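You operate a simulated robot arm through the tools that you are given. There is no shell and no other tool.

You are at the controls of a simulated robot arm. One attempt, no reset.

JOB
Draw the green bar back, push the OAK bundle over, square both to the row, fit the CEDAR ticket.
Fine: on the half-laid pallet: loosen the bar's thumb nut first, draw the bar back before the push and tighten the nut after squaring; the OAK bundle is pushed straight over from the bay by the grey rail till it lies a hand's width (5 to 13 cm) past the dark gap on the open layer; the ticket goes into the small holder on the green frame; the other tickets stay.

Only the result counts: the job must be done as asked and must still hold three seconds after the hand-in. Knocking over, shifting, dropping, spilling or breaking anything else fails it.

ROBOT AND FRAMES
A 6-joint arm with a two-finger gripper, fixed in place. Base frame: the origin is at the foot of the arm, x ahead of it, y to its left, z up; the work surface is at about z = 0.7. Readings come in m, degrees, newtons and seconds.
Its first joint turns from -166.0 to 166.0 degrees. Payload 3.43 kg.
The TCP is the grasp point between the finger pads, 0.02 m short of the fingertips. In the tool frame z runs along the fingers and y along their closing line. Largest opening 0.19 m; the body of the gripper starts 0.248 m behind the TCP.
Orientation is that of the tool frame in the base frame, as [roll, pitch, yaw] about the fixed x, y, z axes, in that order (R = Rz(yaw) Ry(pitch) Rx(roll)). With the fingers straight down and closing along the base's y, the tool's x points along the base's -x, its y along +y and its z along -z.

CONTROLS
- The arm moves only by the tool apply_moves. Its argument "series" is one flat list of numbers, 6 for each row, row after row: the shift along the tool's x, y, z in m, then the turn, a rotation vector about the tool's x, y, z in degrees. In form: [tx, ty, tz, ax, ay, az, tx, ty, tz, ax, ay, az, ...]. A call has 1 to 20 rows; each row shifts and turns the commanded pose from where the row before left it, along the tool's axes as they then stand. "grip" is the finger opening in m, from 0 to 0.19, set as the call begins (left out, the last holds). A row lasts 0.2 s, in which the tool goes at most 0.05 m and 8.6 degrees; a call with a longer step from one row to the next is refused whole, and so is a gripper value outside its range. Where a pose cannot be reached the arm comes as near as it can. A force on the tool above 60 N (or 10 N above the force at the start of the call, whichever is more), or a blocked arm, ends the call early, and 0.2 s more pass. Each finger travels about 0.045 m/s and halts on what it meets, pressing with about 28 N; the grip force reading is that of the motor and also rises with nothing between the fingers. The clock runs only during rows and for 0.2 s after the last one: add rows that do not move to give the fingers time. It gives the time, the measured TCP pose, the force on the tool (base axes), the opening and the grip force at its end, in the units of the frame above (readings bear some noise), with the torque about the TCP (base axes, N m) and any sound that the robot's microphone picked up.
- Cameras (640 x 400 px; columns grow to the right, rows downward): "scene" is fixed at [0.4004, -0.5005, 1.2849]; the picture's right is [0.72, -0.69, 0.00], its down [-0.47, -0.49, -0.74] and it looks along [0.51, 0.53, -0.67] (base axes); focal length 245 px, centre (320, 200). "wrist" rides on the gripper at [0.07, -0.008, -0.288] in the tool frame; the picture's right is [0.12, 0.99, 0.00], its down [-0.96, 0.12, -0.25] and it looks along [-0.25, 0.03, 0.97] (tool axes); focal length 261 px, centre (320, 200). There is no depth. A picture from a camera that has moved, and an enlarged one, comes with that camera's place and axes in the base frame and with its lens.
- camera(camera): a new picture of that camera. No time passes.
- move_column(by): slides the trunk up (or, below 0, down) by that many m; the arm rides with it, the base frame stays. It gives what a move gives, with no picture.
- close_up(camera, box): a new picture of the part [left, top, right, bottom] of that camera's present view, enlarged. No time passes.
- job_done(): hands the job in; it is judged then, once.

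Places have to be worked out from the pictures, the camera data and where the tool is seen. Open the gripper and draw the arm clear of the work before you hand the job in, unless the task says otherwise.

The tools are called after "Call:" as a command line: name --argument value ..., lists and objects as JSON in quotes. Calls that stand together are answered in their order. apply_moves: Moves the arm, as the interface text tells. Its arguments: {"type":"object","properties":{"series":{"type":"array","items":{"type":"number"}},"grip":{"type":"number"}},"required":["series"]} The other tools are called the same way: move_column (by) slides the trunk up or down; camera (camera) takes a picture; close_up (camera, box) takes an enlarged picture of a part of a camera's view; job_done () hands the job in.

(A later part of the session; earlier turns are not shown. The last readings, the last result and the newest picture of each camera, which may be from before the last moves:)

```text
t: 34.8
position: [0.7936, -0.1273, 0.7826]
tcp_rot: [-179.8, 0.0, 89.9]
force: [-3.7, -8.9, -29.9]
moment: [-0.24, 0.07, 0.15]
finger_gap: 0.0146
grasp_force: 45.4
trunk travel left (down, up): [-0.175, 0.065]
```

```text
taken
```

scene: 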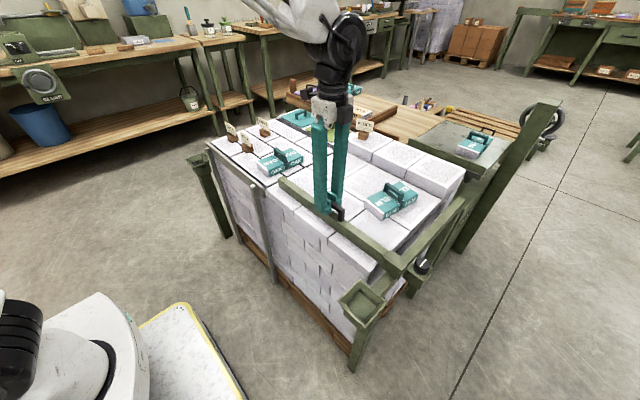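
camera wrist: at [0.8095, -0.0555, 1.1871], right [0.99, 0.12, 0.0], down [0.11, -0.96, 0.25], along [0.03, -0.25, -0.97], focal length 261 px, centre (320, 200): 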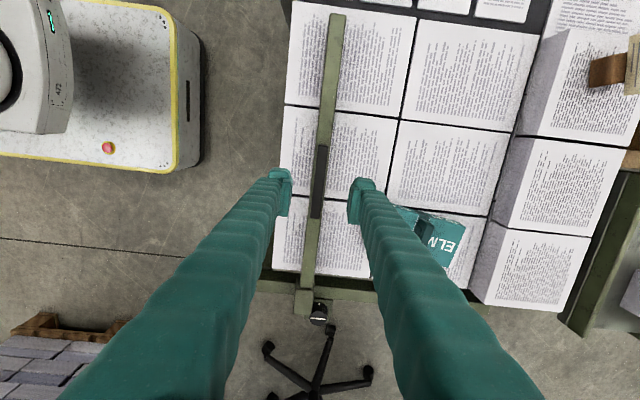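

The bar slides with the tool (now x≈0.794). I keep drawing it back another 6 cm to about x=0.733.

Call:
apply_moves --series '[0, -0.01, 0.001, 0, 0, 0, 0, -0.01, 0, 0, 0, 0, 0, -0.01, 0, 0, 0, 0, 0, -0.01, 0, 0, 0, 0, 0, -0.01, 0, 0, 0, 0, 0, -0.008, 0, 0, 0, 0, 0, 0, 0, 0, 0, 0]'

Call:
camera --camera "scene"

Call:
camera --camera "wrist"

```text
t: 36.1
position: [0.7513, -0.1271, 0.7827]
tcp_rot: [179.4, 0.2, 90.1]
force: [14.5, -22.7, -27.6]
moment: [-1.02, -0.04, 0.04]
finger_gap: 0.0145
grasp_force: 44.5
trunk travel left (down, up): [-0.175, 0.065]
stopped in row 6: the force on the tool passed its limit at 67 N (the readings are from after the stop); the commanded pose is now the measured one
```

```text
taken
```

scene: 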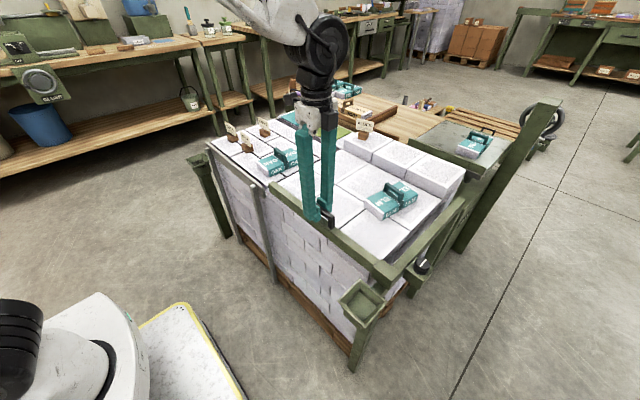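

```text
taken
camera wrist: at [0.74, -0.0563, 1.0696], right [0.99, 0.12, 0.01], down [0.11, -0.96, 0.25], along [0.04, -0.25, -0.97], focal length 261 px, centre (320, 200)
```

wrist: 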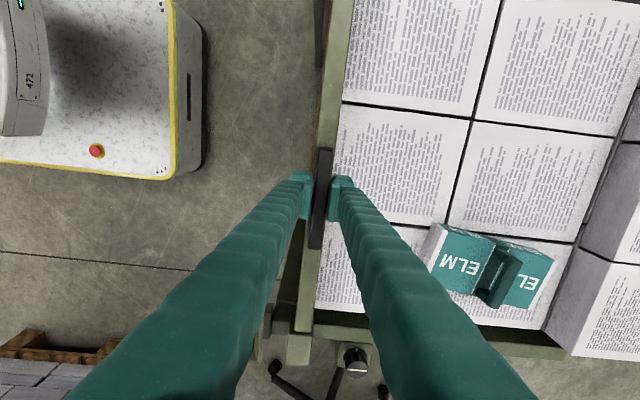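

The bar hit its rear stop at x≈0.751, front face about 0.764, leaving clearance to the OAK bundle's near face at ~0.787. I relax, release the handle and lift.

Call:
apply_moves --series '[0, 0.001, 0.001, 0, 0, 0, 0, 0, 0, 0, 0, 0, 0, 0, 0, 0, 0, 0, 0, 0, 0, 0, 0, 0, 0, 0, -0.02, 0, 0, 0, 0, 0, -0.04, 0, 0, 0, 0, 0, -0.04, 0, 0, 0, 0, 0, 0, 0, 0, 0]' --grip 0.06

Call:
camera --camera "wrist"

Call:
camera --camera "scene"

```text
t: 37.9
position: [0.7459, -0.1262, 0.885]
tcp_rot: [179.5, 0.1, 90.0]
force: [0.3, -1.1, 0.1]
moment: [-0.02, 0.01, 0.0]
finger_gap: 0.0602
grasp_force: 0.1
trunk travel left (down, up): [-0.175, 0.065]
```

```text
taken
camera wrist: at [0.7348, -0.0572, 1.1728], right [0.99, 0.12, 0.01], down [0.11, -0.96, 0.25], along [0.04, -0.25, -0.97], focal length 261 px, centre (320, 200)
```

wrist: 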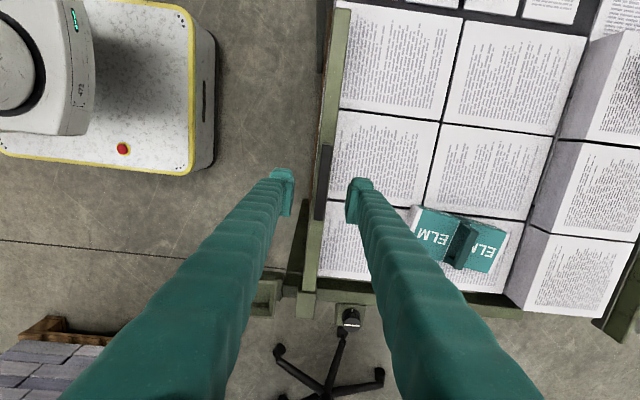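

```text
taken
```

scene: 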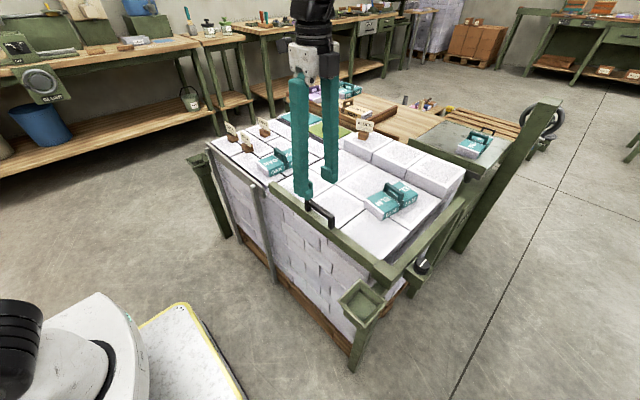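

The bar stayed back. Next I move over to the +y side of the OAK bundle with the fingers opened to 0.10 for a two-point push.

Call:
apply_moves --series '[0.0466, 0.0129, 0, 0, 0, 0, 0.0466, 0.0129, 0, 0, 0, 0, 0.0466, 0.0129, 0, 0, 0, 0, 0.0466, 0.0129, 0, 0, 0, 0, 0.0466, 0.0129, 0, 0, 0, 0, 0.0466, 0.0129, 0, 0, 0, 0, 0.0466, 0.0129, 0, 0, 0, 0, 0.0466, 0.0129, 0, 0, 0, 0, 0.0466, 0.0129, 0, 0, 0, 0, 0.0466, 0.0129, 0, 0, 0, 0, 0, 0, 0, 0, 0, 0]' --grip 0.1

Call:
camera --camera "wrist"

Call:
close_up --camera "wrist" --box '[200, 100, 440, 260]'

Call:
camera --camera "scene"

```text
t: 40.3
position: [0.88, 0.3382, 0.8844]
tcp_rot: [179.5, 0.0, 89.9]
force: [0.6, 0.4, 0.2]
moment: [0.0, 0.0, -0.03]
finger_gap: 0.0999
grasp_force: 0.0
trunk travel left (down, up): [-0.175, 0.065]
```

```text
taken
camera wrist: at [0.868, 0.4091, 1.1711], right [0.99, 0.12, 0.01], down [0.11, -0.96, 0.25], along [0.04, -0.25, -0.97], focal length 261 px, centre (320, 200)
```

wrist: 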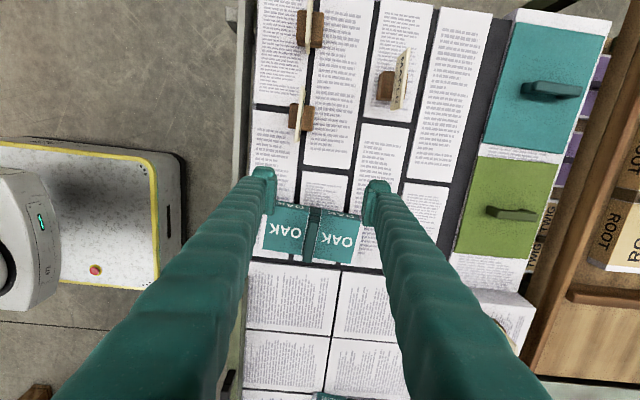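

```text
2.50 times, centred on (320, 180) of wrist
camera zoom: at [0.868, 0.4091, 1.1711], right [0.99, 0.12, 0.01], down [0.11, -0.96, 0.25], along [0.04, -0.25, -0.97], focal length 652 px, centre (320, 250)
```

zoom: 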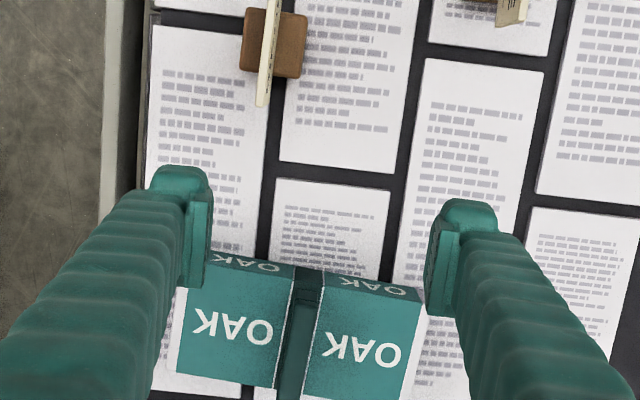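

```text
taken
```

scene: 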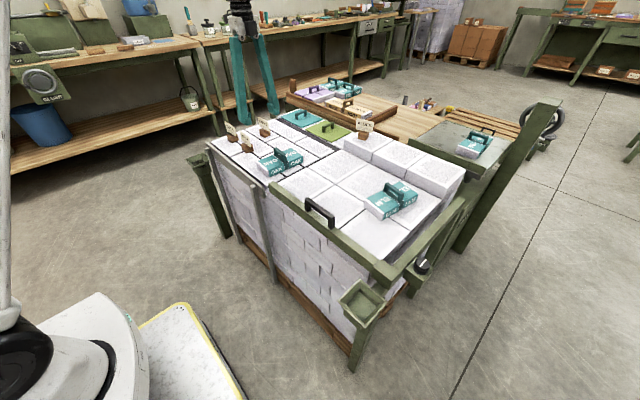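

Fingers straddle the OAK's length and are about 3 cm beyond its +y face, clear of BIRCH. I descend to TCP z≈0.735 for the push.

Call:
apply_moves --series '[0, -0.004, 0.03, 0, 0, 0, 0, 0, 0.03, 0, 0, 0, 0, 0, 0.03, 0, 0, 0, 0, 0, 0.03, 0, 0, 0, 0, 0, 0.015, 0, 0, 0, 0, 0, 0.012, 0, 0, 0, 0, 0, 0, 0, 0, 0]'

Call:
camera --camera "wrist"

Call:
close_up --camera "scene" --box '[210, 100, 350, 220]'

```text
t: 41.9
position: [0.879, 0.3399, 0.7363]
tcp_rot: [179.4, 0.1, 90.1]
force: [0.7, -0.1, -0.1]
moment: [-0.01, 0.03, -0.02]
finger_gap: 0.1001
grasp_force: 0.0
trunk travel left (down, up): [-0.175, 0.065]
```

```text
taken
camera wrist: at [0.8665, 0.4094, 1.0228], right [0.99, 0.12, 0.01], down [0.11, -0.96, 0.25], along [0.04, -0.25, -0.97], focal length 261 px, centre (320, 200)
```

wrist: 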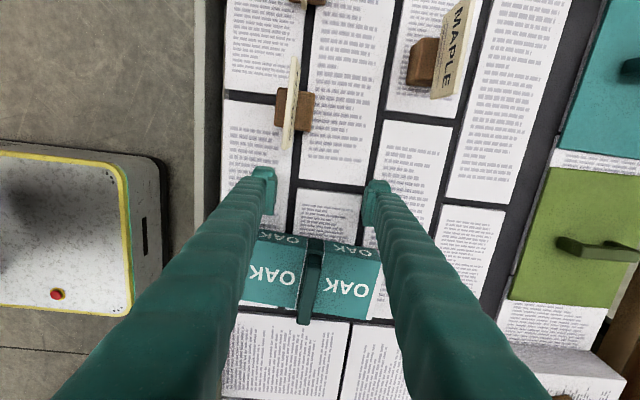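

```text
3.33 times, centred on (280, 160) of scene
camera zoom: at [0.4004, -0.5005, 1.2849], right [0.72, -0.69, 0.0], down [-0.47, -0.49, -0.74], along [0.51, 0.53, -0.67], focal length 818 px, centre (453, 333)
```

zoom: 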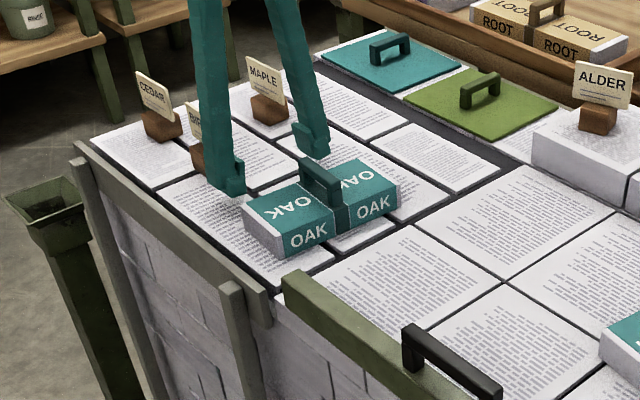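

The fingers stand on the bay side behind OAK at layer level, clear of everything. I push along -y slowly, in stages.

Call:
apply_moves --series '[-0.012, 0, 0, 0, 0, 0, -0.012, 0, 0, 0, 0, 0, -0.012, 0, 0, 0, 0, 0, -0.008, 0, 0, 0, 0, 0, -0.008, 0, 0, 0, 0, 0, -0.008, 0, 0, 0, 0, 0, -0.01, 0, 0, 0, 0, 0, -0.01, 0, 0, 0, 0, 0, 0, 0, 0, 0, 0, 0]'

Call:
camera --camera "wrist"

Call:
close_up --camera "scene" --box '[210, 100, 350, 220]'

```text
t: 43.9
position: [0.8751, 0.2594, 0.7375]
tcp_rot: [179.4, 0.0, 90.0]
force: [-0.3, 0.4, -0.5]
moment: [-0.01, 0.01, 0.03]
finger_gap: 0.0999
grasp_force: 0.1
trunk travel left (down, up): [-0.175, 0.065]
```

```text
taken
camera wrist: at [0.8638, 0.331, 1.0241], right [0.99, 0.12, 0.01], down [0.11, -0.96, 0.25], along [0.04, -0.25, -0.97], focal length 261 px, centre (320, 200)
```

wrist: 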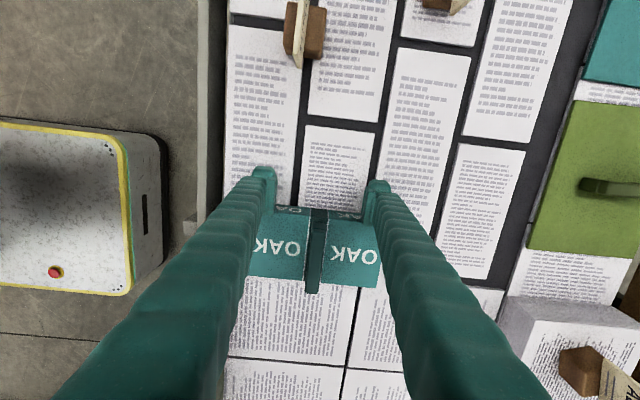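

```text
3.33 times, centred on (280, 160) of scene
camera zoom: at [0.4004, -0.5005, 1.2849], right [0.72, -0.69, 0.0], down [-0.47, -0.49, -0.74], along [0.51, 0.53, -0.67], focal length 818 px, centre (453, 333)
```

zoom: 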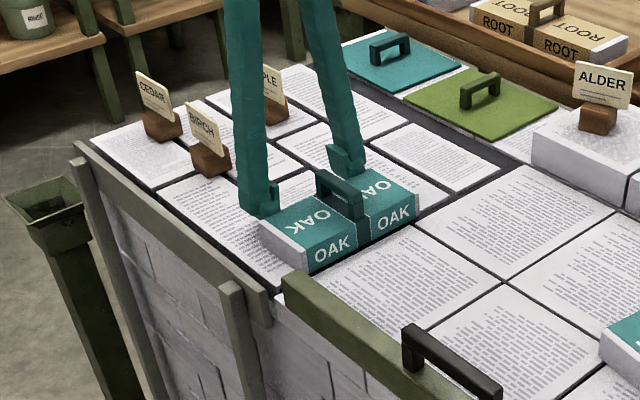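

OAK moves squarely with the two fingers. Next segment takes it across the gap; I check the clearance to the bar midway.

Call:
apply_moves --series '[-0.01, 0, 0, 0, 0, 0, -0.01, 0, 0, 0, 0, 0, -0.01, 0, 0, 0, 0, 0, -0.01, 0, 0, 0, 0, 0, -0.01, 0, 0, 0, 0, 0, -0.01, 0, 0, 0, 0, 0, -0.01, 0, 0, 0, 0, 0, 0, 0, 0, 0, 0, 0]'

Call:
camera --camera "wrist"

Call:
close_up --camera "scene" --box '[230, 120, 370, 240]'

```text
t: 45.7
position: [0.8762, 0.1907, 0.7379]
tcp_rot: [179.4, 0.0, 90.0]
force: [-0.5, 1.1, -0.1]
moment: [-0.01, -0.03, 0.0]
finger_gap: 0.0998
grasp_force: 0.0
trunk travel left (down, up): [-0.175, 0.065]
```

```text
taken
camera wrist: at [0.8644, 0.261, 1.0241], right [0.99, 0.12, 0.01], down [0.11, -0.96, 0.25], along [0.04, -0.25, -0.97], focal length 261 px, centre (320, 200)
```

wrist: 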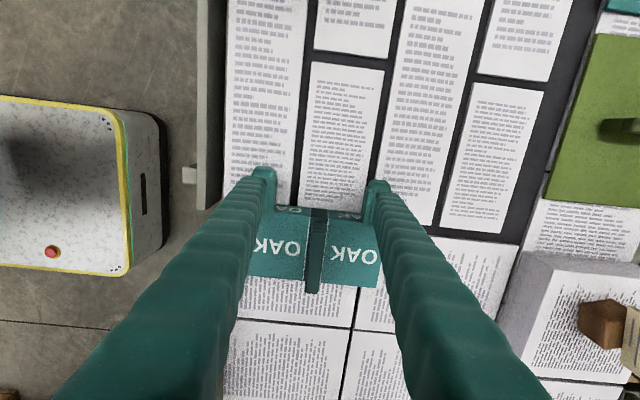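

```text
3.33 times, centred on (300, 180) of scene
camera zoom: at [0.4004, -0.5005, 1.2849], right [0.72, -0.69, 0.0], down [-0.47, -0.49, -0.74], along [0.51, 0.53, -0.67], focal length 818 px, centre (387, 267)
```

zoom: 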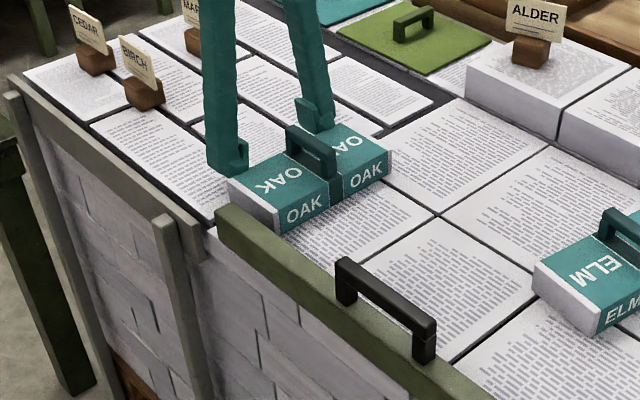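

OAK is sliding across cleanly. I zoom on the gap in the wrist view to fix its y-position accurately before finishing the push.

Call:
close_up --camera "wrist" --box '[400, 180, 540, 280]'

Call:
close_up --camera "wrist" --box '[220, 160, 420, 300]'

```text
4.00 times, centred on (470, 230) of wrist
camera zoom: at [0.8644, 0.261, 1.0241], right [0.99, 0.12, 0.01], down [0.11, -0.96, 0.25], along [0.04, -0.25, -0.97], focal length 1043 px, centre (-280, 80)
```

zoom: 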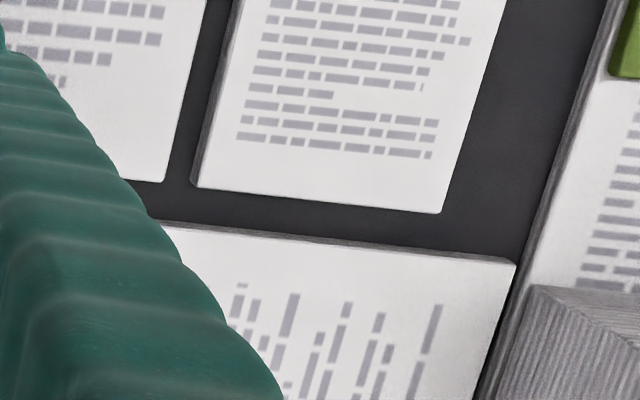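

```text
2.86 times, centred on (320, 230) of wrist
camera zoom: at [0.8644, 0.261, 1.0241], right [0.99, 0.12, 0.01], down [0.11, -0.96, 0.25], along [0.04, -0.25, -0.97], focal length 745 px, centre (320, 114)
```

zoom: 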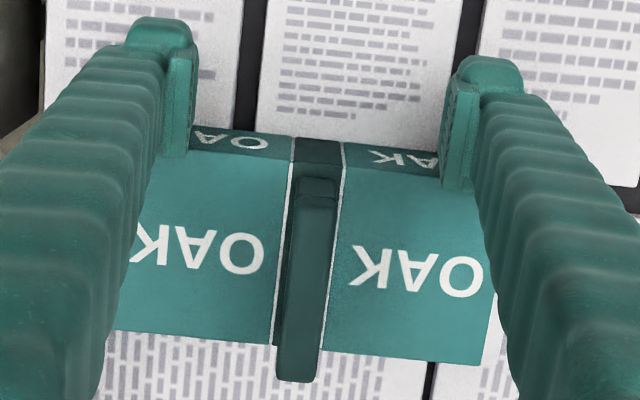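

Gap spans y≈0.146–0.160; OAK's trailing face is at ≈0.168. I push 8.2 cm more so that the trailing face ends about 6 cm past the gap (centre about 10.5 cm past).

Call:
apply_moves --series '[-0.0102, 0, 0, 0, 0, 0, -0.0102, 0, 0, 0, 0, 0, -0.0102, 0, 0, 0, 0, 0, -0.0102, 0, 0, 0, 0, 0, -0.0102, 0, 0, 0, 0, 0, -0.0102, 0, 0, 0, 0, 0, -0.0102, 0, 0, 0, 0, 0, -0.0102, 0, 0, 0, 0, 0, 0, 0, 0, 0, 0, 0]'

Call:
camera --camera "wrist"

Call:
close_up --camera "scene" --box '[230, 120, 420, 280]'

```text
t: 47.7
position: [0.8773, 0.1083, 0.738]
tcp_rot: [179.3, 0.0, 90.0]
force: [0.5, 0.7, -0.3]
moment: [0.01, 0.01, -0.04]
finger_gap: 0.1001
grasp_force: 0.0
trunk travel left (down, up): [-0.175, 0.065]
```

```text
taken
camera wrist: at [0.864, 0.1788, 1.0245], right [0.99, 0.12, 0.01], down [0.11, -0.96, 0.25], along [0.04, -0.25, -0.97], focal length 261 px, centre (320, 200)
```

wrist: 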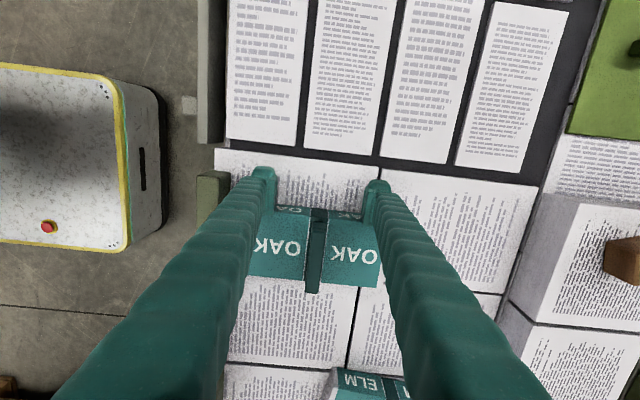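

```text
2.50 times, centred on (325, 200) of scene
camera zoom: at [0.4004, -0.5005, 1.2849], right [0.72, -0.69, 0.0], down [-0.47, -0.49, -0.74], along [0.51, 0.53, -0.67], focal length 614 px, centre (308, 200)
```

zoom: 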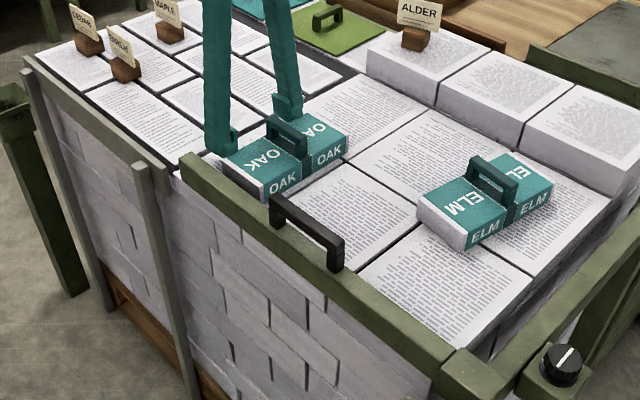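

OAK lies past the gap with its trailing face near y≈0.087. I back the fingers off in +y, lift, and look at the result from above.

Call:
apply_moves --series '[0.01, 0, 0, 0, 0, 0, 0.015, 0, 0, 0, 0, 0, 0.01, 0, -0.01, 0, 0, 0, 0, 0, -0.04, 0, 0, 0, 0, 0, -0.04, 0, 0, 0, 0, 0, -0.04, 0, 0, 0, 0, 0, -0.04, 0, 0, 0, 0, 0, -0.04, 0, 0, 0, 0, 0, -0.04, 0, 0, 0, 0, 0, 0, 0, 0, 0]'

Call:
camera --camera "wrist"

Call:
close_up --camera "wrist" --box '[200, 150, 440, 310]'

Call:
close_up --camera "scene" --box '[230, 120, 420, 280]'

```text
t: 49.9
position: [0.8754, 0.1449, 0.9859]
tcp_rot: [179.4, 0.1, 90.0]
force: [1.1, 0.3, 0.4]
moment: [-0.02, -0.02, 0.02]
finger_gap: 0.1001
grasp_force: 0.0
trunk travel left (down, up): [-0.175, 0.065]
```

```text
taken
camera wrist: at [0.8622, 0.2161, 1.2714], right [0.99, 0.12, 0.01], down [0.11, -0.96, 0.25], along [0.04, -0.25, -0.97], focal length 261 px, centre (320, 200)
```

wrist: 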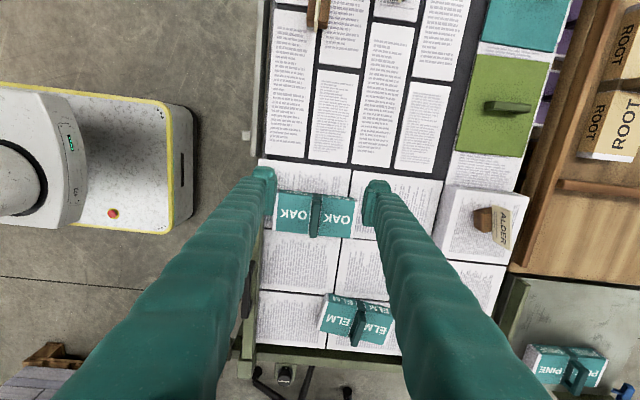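

```text
2.50 times, centred on (320, 230) of wrist
camera zoom: at [0.8622, 0.2161, 1.2714], right [0.99, 0.12, 0.01], down [0.11, -0.96, 0.25], along [0.04, -0.25, -0.97], focal length 652 px, centre (320, 125)
```

zoom: 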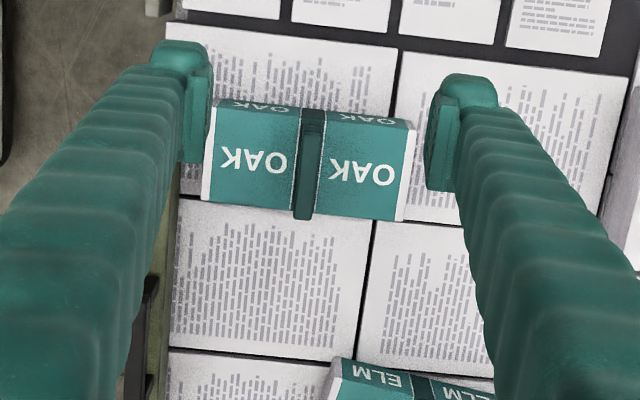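

```text
2.50 times, centred on (325, 200) of scene
camera zoom: at [0.4004, -0.5005, 1.2849], right [0.72, -0.69, 0.0], down [-0.47, -0.49, -0.74], along [0.51, 0.53, -0.67], focal length 614 px, centre (308, 200)
```

zoom: 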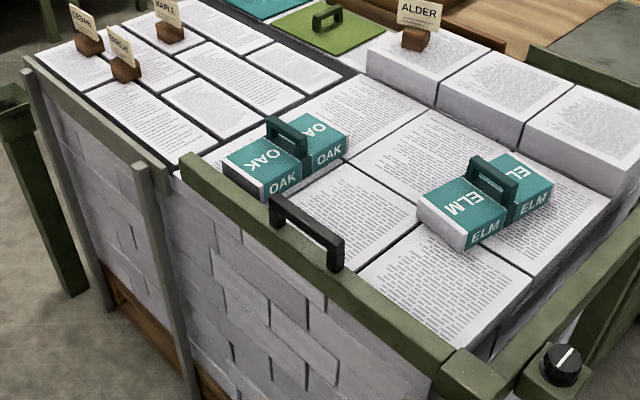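

OAK is nearly square, centre ≈(0.878, 0.046), trailing face 6 cm past the gap. Before pushing the bar forward I test whether the nut's likely later position, about (0.935, -0.425), is within reach.

Call:
apply_moves --series '[-0.0475, 0.003, 0.003, 0, 0, 0, -0.0475, 0.003, 0.003, 0, 0, 0, -0.0475, 0.003, 0.003, 0, 0, 0, -0.0475, 0.003, 0.003, 0, 0, 0, -0.0475, 0.003, 0.003, 0, 0, 0, -0.0475, 0.003, 0.003, 0, 0, 0, -0.0475, 0.003, 0.003, 0, 0, 0, -0.0475, 0.003, 0.003, 0, 0, 0, -0.0475, 0.003, 0.003, 0, 0, 0, -0.0475, 0.003, 0.003, 0, 0, 0, -0.0475, 0.003, 0.003, 0, 0, 0, -0.0475, 0.003, 0.003, 0, 0, 0, 0, 0.025, 0.04, 0, 0, 0, 0, 0, 0.04, 0, 0, 0, 0, 0, 0.04, 0, 0, 0, 0, 0, 0, 0, 0, 0, 0, 0, 0, 0, 0, 0]'

```text
t: 53.5
position: [0.9354, -0.4264, 0.8347]
tcp_rot: [179.4, 0.2, 90.0]
force: [0.6, -0.2, 0.0]
moment: [0.03, 0.04, 0.0]
finger_gap: 0.0999
grasp_force: 0.0
trunk travel left (down, up): [-0.175, 0.065]
```

It reaches r≈1.03 at z=0.835. I lower to nut height in the free space beside the guide to be sure.

Call:
apply_moves --series '[0, 0, 0.03, 0, 0, 0, 0, 0, 0.03, 0, 0, 0, 0, 0, 0.03, 0, 0, 0, 0, 0, 0.012, 0, 0, 0, 0, 0, 0, 0, 0, 0, 0, 0, 0, 0, 0, 0]'

```text
t: 54.5
position: [0.9403, -0.4254, 0.7424]
tcp_rot: [178.7, 0.4, 90.1]
force: [-3.9, 5.1, 29.2]
moment: [0.16, 2.08, -0.43]
finger_gap: 0.1041
grasp_force: 4.1
trunk travel left (down, up): [-0.175, 0.065]
stopped in row 5: the force on the tool passed its limit at 68 N (the readings are from after the stop); the commanded pose is now the measured one
```

Something was touched at fingertip z≈0.722. I lift straight up right away and look.

Call:
apply_moves --series '[0, 0, -0.02, 0, 0, 0, 0, 0, -0.04, 0, 0, 0, 0, 0, -0.04, 0, 0, 0, 0, 0, 0, 0, 0, 0]'

Call:
camera --camera "wrist"

Call:
camera --camera "scene"

Call:
close_up --camera "scene" --box '[330, 160, 500, 310]'

```text
t: 55.5
position: [0.9384, -0.4262, 0.8401]
tcp_rot: [179.0, 0.3, 89.9]
force: [-0.8, -0.1, 0.3]
moment: [-0.03, 0.0, -0.01]
finger_gap: 0.0998
grasp_force: 0.0
trunk travel left (down, up): [-0.175, 0.065]
```

```text
taken
camera wrist: at [0.9241, -0.355, 1.1265], right [0.99, 0.12, 0.02], down [0.11, -0.96, 0.25], along [0.05, -0.25, -0.97], focal length 261 px, centre (320, 200)
```

wrist: 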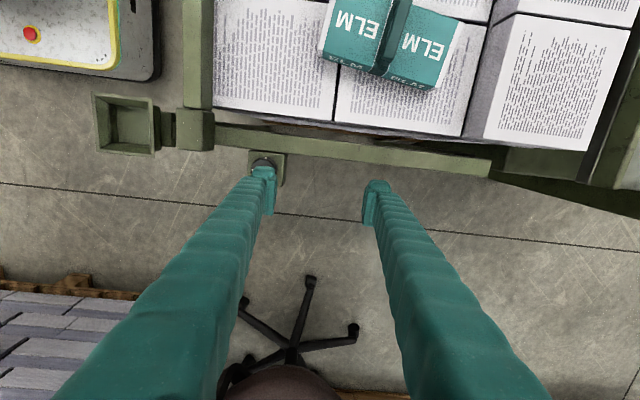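

```text
taken
```

scene: 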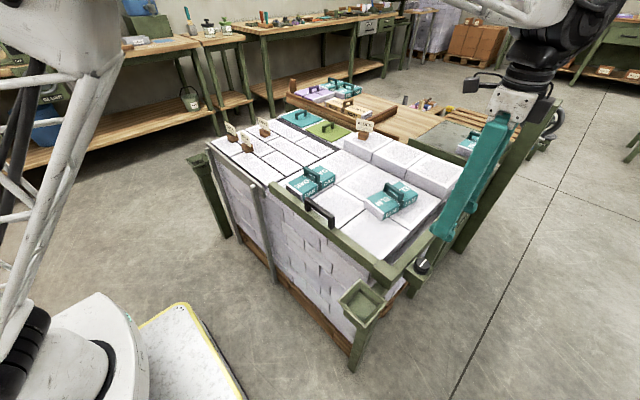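

```text
2.67 times, centred on (415, 235) of scene
camera zoom: at [0.4004, -0.5005, 1.2849], right [0.72, -0.69, 0.0], down [-0.47, -0.49, -0.74], along [0.51, 0.53, -0.67], focal length 654 px, centre (67, 107)
```

zoom: 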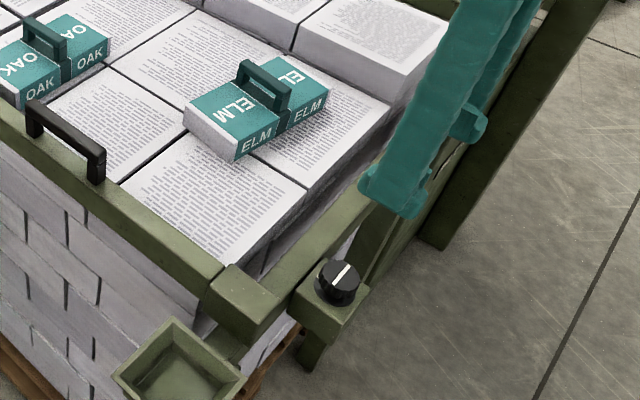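

The nut stayed on the fixed frame at x≈0.85 while the slider moved back, so my finger touched the knob's top; it looks unharmed and still loose. Good: the nut remains in reach. I go back to the handle to push the bar forward.

Call:
apply_moves --series '[0, 0, -0.03, 1.0, 0, 0, 0.0374, -0.0234, -0.005, 0, 0, 0, 0.0374, -0.0234, -0.005, 0, 0, 0, 0.0374, -0.0234, -0.005, 0, 0, 0, 0.0374, -0.0234, -0.005, 0, 0, 0, 0.0374, -0.0234, -0.005, 0, 0, 0, 0.0374, -0.0234, -0.005, 0, 0, 0, 0.0374, -0.0234, -0.005, 0, 0, 0, 0.0374, -0.0234, 0, 0, 0, 0, 0, 0, 0, 0, 0, 0]' --grip 0.06

Call:
camera --camera "wrist"

Call:
close_up --camera "wrist" --box '[250, 110, 390, 230]'

```text
t: 57.7
position: [0.7519, -0.1274, 0.8998]
tcp_rot: [-179.9, 0.3, 90.1]
force: [0.0, -0.5, 0.2]
moment: [-0.04, -0.02, -0.03]
finger_gap: 0.0601
grasp_force: 0.1
trunk travel left (down, up): [-0.175, 0.065]
```

```text
taken
camera wrist: at [0.742, -0.0564, 1.1872], right [0.99, 0.12, 0.0], down [0.12, -0.96, 0.25], along [0.03, -0.25, -0.97], focal length 261 px, centre (320, 200)
```

wrist: 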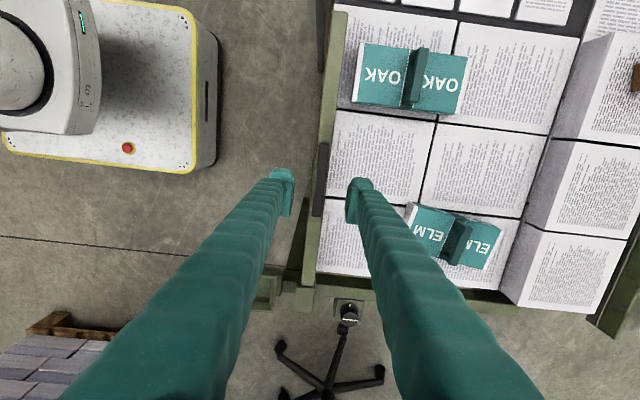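

```text
3.33 times, centred on (320, 170) of wrist
camera zoom: at [0.742, -0.0564, 1.1872], right [0.99, 0.12, 0.0], down [0.12, -0.96, 0.25], along [0.03, -0.25, -0.97], focal length 869 px, centre (320, 300)
```

zoom: 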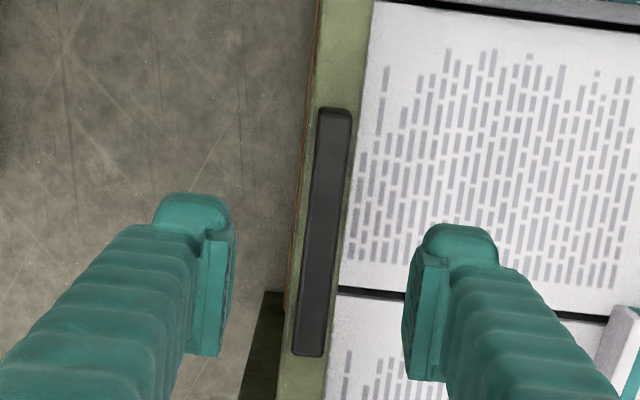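

The handle lies about 3 mm to +x of the tool. I correct, descend and grip it.

Call:
apply_moves --series '[0, 0.003, 0.03, 0, 0, 0, 0, 0, 0.03, 0, 0, 0, 0, 0, 0.03, 0, 0, 0, 0, 0, 0.025, 0, 0, 0, 0, 0, 0, 0, 0, 0]'

Call:
apply_moves --series '[0, 0, 0, 0, 0, 0, 0, 0, 0, 0, 0, 0, 0, 0, 0, 0, 0, 0, 0, 0, 0, 0, 0, 0, 0, 0, 0, 0, 0, 0]' --grip 0.005

```text
t: 58.9
position: [0.7537, -0.128, 0.7863]
tcp_rot: [-180.0, 0.3, 90.0]
force: [-0.3, 0.0, 0.2]
moment: [0.03, 0.0, -0.02]
finger_gap: 0.0599
grasp_force: 0.0
trunk travel left (down, up): [-0.175, 0.065]
```

```text
t: 60.1
position: [0.7538, -0.129, 0.7852]
tcp_rot: [179.9, 0.3, 90.0]
force: [-2.9, 0.7, -3.3]
moment: [0.0, 0.0, -0.03]
finger_gap: 0.015
grasp_force: 44.9
trunk travel left (down, up): [-0.175, 0.065]
```

Gripped. I push the bar forward (+x) slowly; it should meet OAK near x≈0.78 and ELM near x≈0.89.

Call:
apply_moves --series '[0, 0.006, 0, 0, 0, 0, 0, 0.008, 0, 0, 0, 0, 0, 0.008, 0, 0, 0, 0, 0, 0.008, 0, 0, 0, 0, 0, 0.008, 0, 0, 0, 0, 0, 0.008, 0, 0, 0, 0, 0, 0.008, 0, 0, 0, 0, 0, 0.008, 0, 0, 0, 0, 0, 0, 0, 0, 0, 0]'

Call:
camera --camera "wrist"

Call:
close_up --camera "scene" --box '[250, 130, 430, 280]'

```text
t: 62.1
position: [0.8144, -0.1276, 0.788]
tcp_rot: [179.9, 0.3, 90.0]
force: [0.7, -18.0, -24.9]
moment: [-0.17, 0.0, 0.04]
finger_gap: 0.0149
grasp_force: 45.1
trunk travel left (down, up): [-0.175, 0.065]
```

```text
taken
camera wrist: at [0.8056, -0.0566, 1.0742], right [0.99, 0.12, 0.0], down [0.11, -0.96, 0.25], along [0.03, -0.25, -0.97], focal length 261 px, centre (320, 200)
```

wrist: 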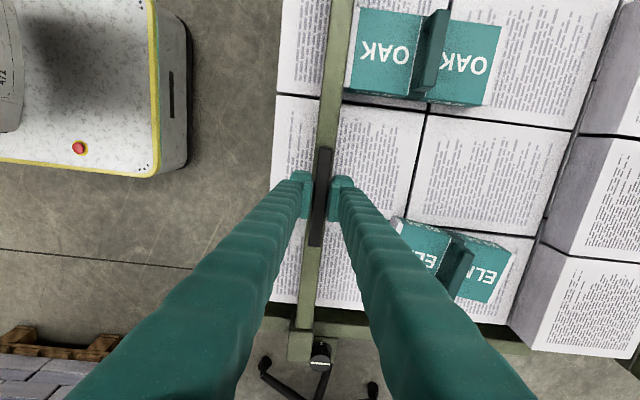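

```text
2.67 times, centred on (340, 205) of scene
camera zoom: at [0.4004, -0.5005, 1.2849], right [0.72, -0.69, 0.0], down [-0.47, -0.49, -0.74], along [0.51, 0.53, -0.67], focal length 654 px, centre (267, 187)
```

zoom: 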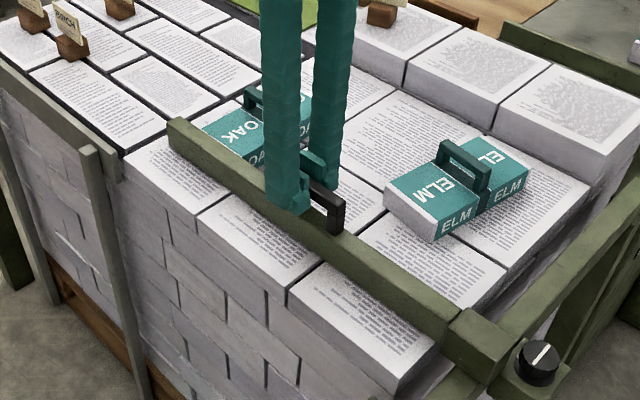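

The bar is flush on OAK and pushing it along. I continue to about x=0.885, just before ELM contact.

Call:
apply_moves --series '[0, 0.008, 0, 0, 0, 0, 0, 0.008, 0, 0, 0, 0, 0, 0.008, 0, 0, 0, 0, 0, 0.008, 0, 0, 0, 0, 0, 0.008, 0, 0, 0, 0, 0, 0.008, 0, 0, 0, 0, 0, 0.008, 0, 0, 0, 0, 0, 0.008, 0, 0, 0, 0, 0, 0.006, 0, 0, 0, 0, 0, 0, 0, 0, 0, 0]'

Call:
camera --camera "wrist"

Call:
close_up --camera "scene" --box '[250, 130, 430, 280]'

```text
t: 64.3
position: [0.8871, -0.1269, 0.7871]
tcp_rot: [-179.9, 0.2, 90.0]
force: [1.3, -11.1, -4.6]
moment: [-0.04, 0.01, -0.02]
finger_gap: 0.0151
grasp_force: 45.2
trunk travel left (down, up): [-0.175, 0.065]
```

```text
taken
camera wrist: at [0.877, -0.0565, 1.0744], right [0.99, 0.12, 0.0], down [0.12, -0.96, 0.25], along [0.03, -0.25, -0.97], focal length 261 px, centre (320, 200)
```

wrist: 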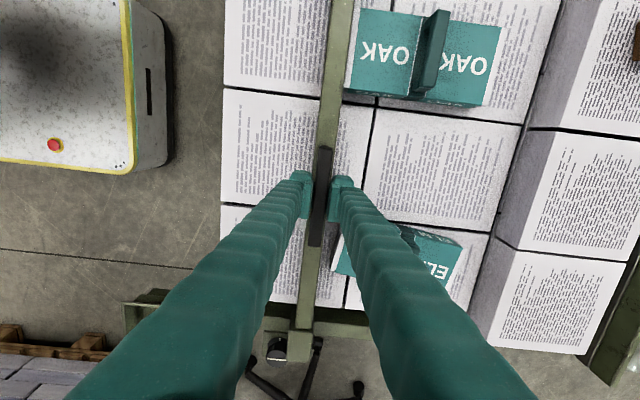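

```text
2.67 times, centred on (340, 205) of scene
camera zoom: at [0.4004, -0.5005, 1.2849], right [0.72, -0.69, 0.0], down [-0.47, -0.49, -0.74], along [0.51, 0.53, -0.67], focal length 654 px, centre (267, 187)
```

zoom: 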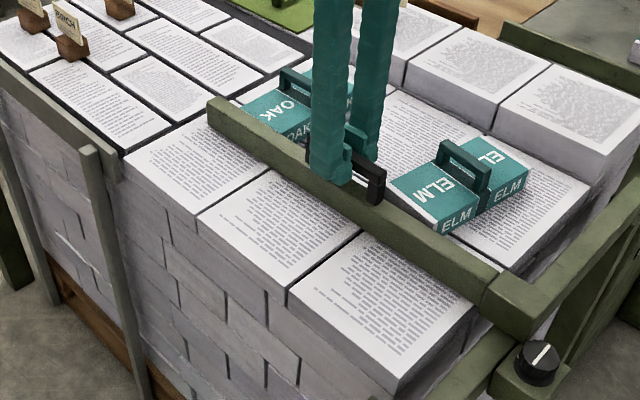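

Nearly at ELM. I push on in small steps to bring ELM's face flush with the bar.

Call:
apply_moves --series '[0, 0.005, 0, 0, 0, 0, 0, 0.005, 0, 0, 0, 0, 0, 0.005, 0, 0, 0, 0, 0, 0.005, 0, 0, 0, 0, 0, 0, 0, 0, 0, 0]'

Call:
camera --camera "wrist"

Call:
close_up --camera "scene" --box '[290, 130, 450, 260]'

```text
t: 65.5
position: [0.9057, -0.1279, 0.7877]
tcp_rot: [-179.9, 0.4, 90.0]
force: [-4.4, -10.4, -11.0]
moment: [0.05, 0.01, -0.02]
finger_gap: 0.015
grasp_force: 45.6
trunk travel left (down, up): [-0.175, 0.065]
```

```text
taken
camera wrist: at [0.8956, -0.0565, 1.0744], right [0.99, 0.12, 0.0], down [0.12, -0.96, 0.25], along [0.03, -0.25, -0.97], focal length 261 px, centre (320, 200)
```

wrist: 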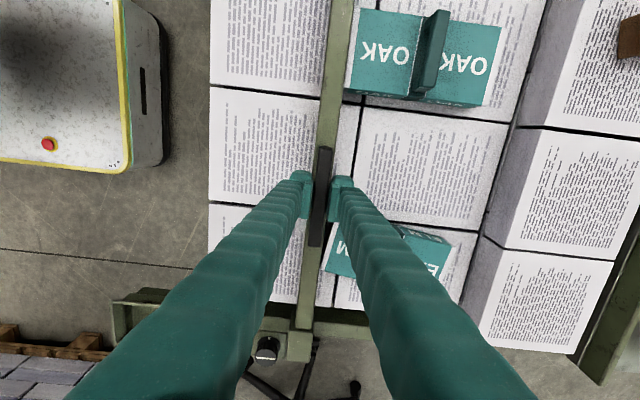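

```text
3.08 times, centred on (370, 195) of scene
camera zoom: at [0.4004, -0.5005, 1.2849], right [0.72, -0.69, 0.0], down [-0.47, -0.49, -0.74], along [0.51, 0.53, -0.67], focal length 755 px, centre (166, 215)
```

zoom: 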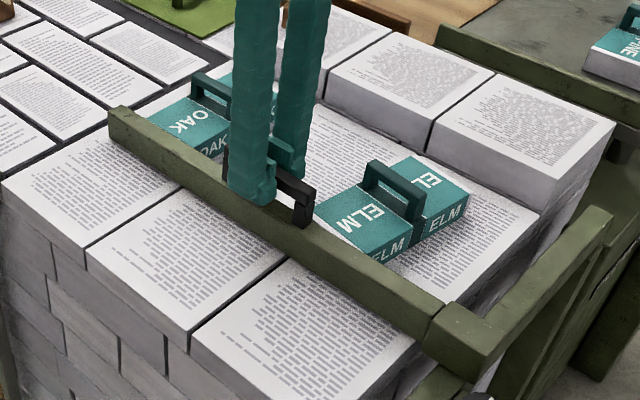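

ELM is in contact and starting to turn. A bit further to seat both faces.

Call:
apply_moves --series '[0, 0.005, 0, 0, 0, 0, 0, 0.005, 0, 0, 0, 0, 0, 0.005, 0, 0, 0, 0, 0, 0, 0, 0, 0, 0]'

Call:
camera --camera "wrist"

Call:
close_up --camera "scene" --box '[290, 130, 450, 260]'

```text
t: 66.5
position: [0.921, -0.1267, 0.7881]
tcp_rot: [179.9, 0.3, 90.1]
force: [-0.7, -5.7, -2.2]
moment: [0.01, 0.03, 0.01]
finger_gap: 0.0153
grasp_force: 45.3
trunk travel left (down, up): [-0.175, 0.065]
```

```text
taken
camera wrist: at [0.9108, -0.0564, 1.0744], right [0.99, 0.12, 0.0], down [0.12, -0.96, 0.25], along [0.03, -0.25, -0.97], focal length 261 px, centre (320, 200)
```

wrist: 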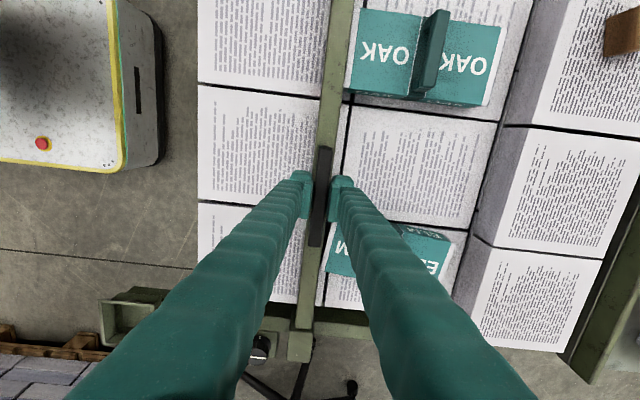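

```text
3.08 times, centred on (370, 195) of scene
camera zoom: at [0.4004, -0.5005, 1.2849], right [0.72, -0.69, 0.0], down [-0.47, -0.49, -0.74], along [0.51, 0.53, -0.67], focal length 755 px, centre (166, 215)
```

zoom: 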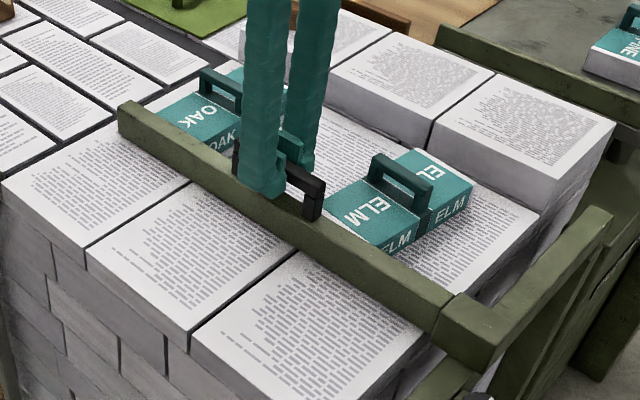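

I zoom into the wrist view to compare ELM's edges with the brick joints and OAK.

Call:
close_up --camera "wrist" --box '[320, 190, 480, 310]'

Call:
close_up --camera "scene" --box '[360, 150, 430, 220]'

```text
3.33 times, centred on (400, 250) of wrist
camera zoom: at [0.9108, -0.0564, 1.0744], right [0.99, 0.12, 0.0], down [0.12, -0.96, 0.25], along [0.03, -0.25, -0.97], focal length 869 px, centre (53, 33)
```

zoom: 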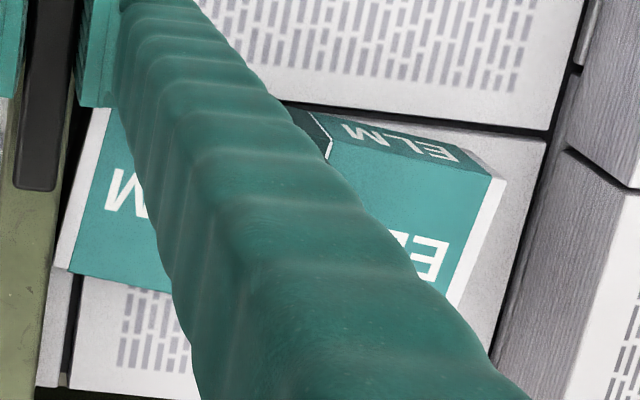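

```text
5.71 times, centred on (395, 185) of scene
camera zoom: at [0.4004, -0.5005, 1.2849], right [0.72, -0.69, 0.0], down [-0.47, -0.49, -0.74], along [0.51, 0.53, -0.67], focal length 1402 px, centre (-109, 286)
```

zoom: 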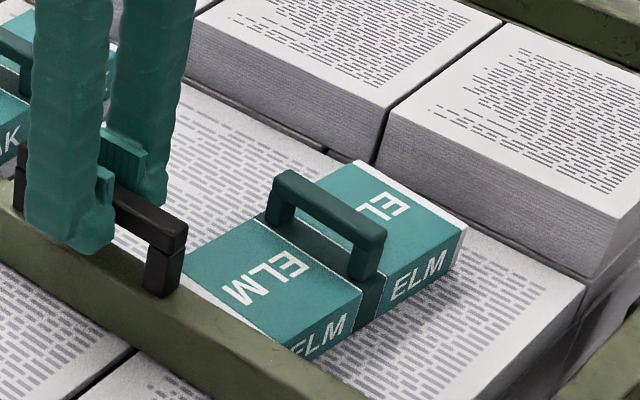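

The near face is partly hidden by the finger; I enlarge that corner further to judge whether ELM is flush with the bar.

Call:
close_up --camera "wrist" --box '[315, 210, 375, 290]'

Call:
close_up --camera "wrist" --box '[320, 0, 520, 125]'

Call:
close_up --camera "wrist" --box '[390, 210, 480, 290]'

```text
5.00 times, centred on (345, 250) of wrist
camera zoom: at [0.9108, -0.0564, 1.0744], right [0.99, 0.12, 0.0], down [0.12, -0.96, 0.25], along [0.03, -0.25, -0.97], focal length 1303 px, centre (195, -50)
```

zoom: 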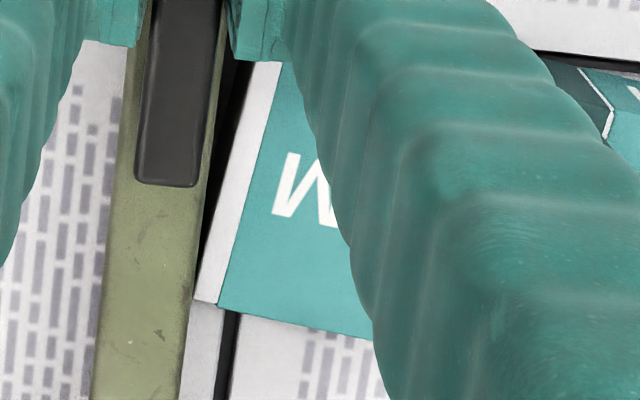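

```text
3.20 times, centred on (420, 62) of wrist
camera zoom: at [0.9108, -0.0564, 1.0744], right [0.99, 0.12, 0.0], down [0.12, -0.96, 0.25], along [0.03, -0.25, -0.97], focal length 834 px, centre (0, 640)
```

zoom: 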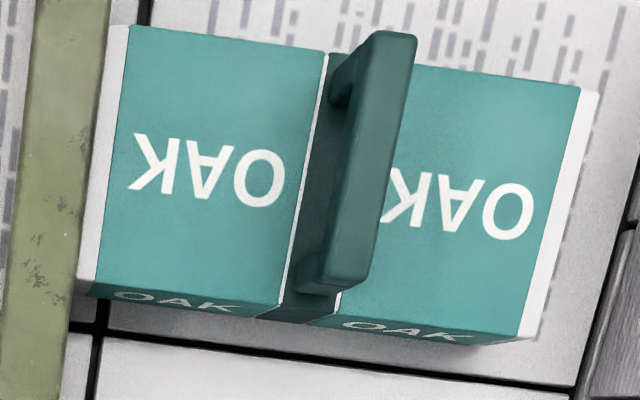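

```text
5.00 times, centred on (435, 250) of wrist
camera zoom: at [0.9108, -0.0564, 1.0744], right [0.99, 0.12, 0.0], down [0.12, -0.96, 0.25], along [0.03, -0.25, -0.97], focal length 1303 px, centre (-255, -50)
```

zoom: 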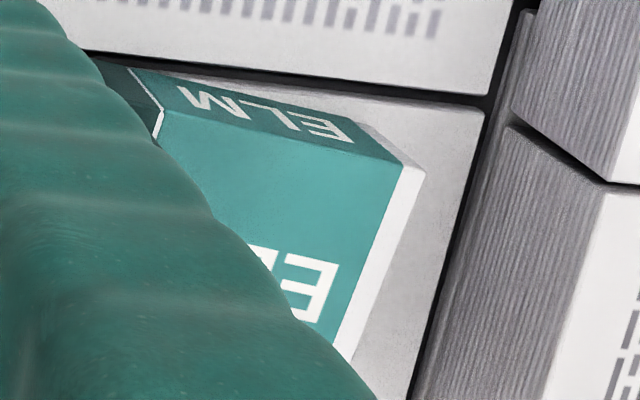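

OAK is flush, but a narrow wedge shows ELM still ~6° off. ELM's far face is at ~1.11 while the raised row starts at ~1.16, so there's room; I push further in small steps.

Call:
apply_moves --series '[0, 0.004, 0, 0, 0, 0, 0, 0.004, 0, 0, 0, 0, 0, 0.004, 0, 0, 0, 0, 0, 0.004, 0, 0, 0, 0, 0, 0, 0, 0, 0, 0]'

Call:
close_up --camera "wrist" --box '[315, 210, 375, 290]'

Call:
close_up --camera "wrist" --box '[390, 210, 480, 290]'

```text
t: 67.7
position: [0.9357, -0.1274, 0.7877]
tcp_rot: [179.9, 0.2, 90.1]
force: [-1.7, 3.2, -0.5]
moment: [0.13, 0.02, 0.04]
finger_gap: 0.015
grasp_force: 45.5
trunk travel left (down, up): [-0.175, 0.065]
```

```text
5.00 times, centred on (345, 250) of wrist
camera zoom: at [0.9269, -0.0564, 1.0744], right [0.99, 0.12, 0.0], down [0.12, -0.96, 0.25], along [0.03, -0.25, -0.97], focal length 1303 px, centre (195, -50)
```

zoom: 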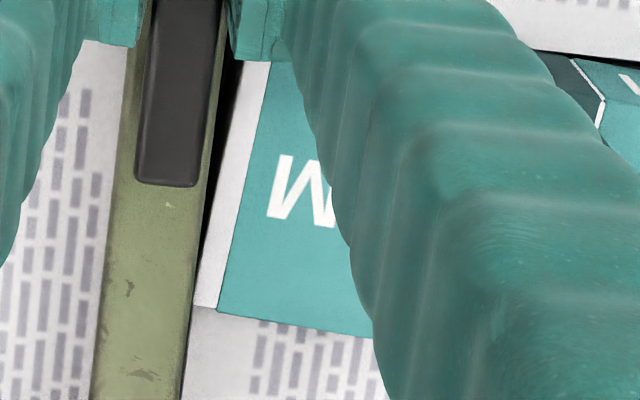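

```text
5.00 times, centred on (435, 250) of wrist
camera zoom: at [0.9269, -0.0564, 1.0744], right [0.99, 0.12, 0.0], down [0.12, -0.96, 0.25], along [0.03, -0.25, -0.97], focal length 1303 px, centre (-255, -50)
```

zoom: 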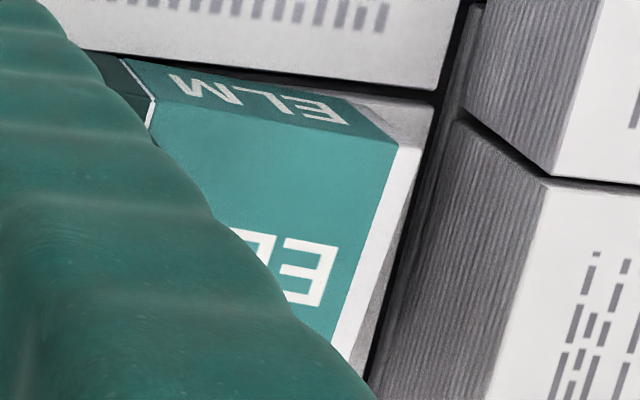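

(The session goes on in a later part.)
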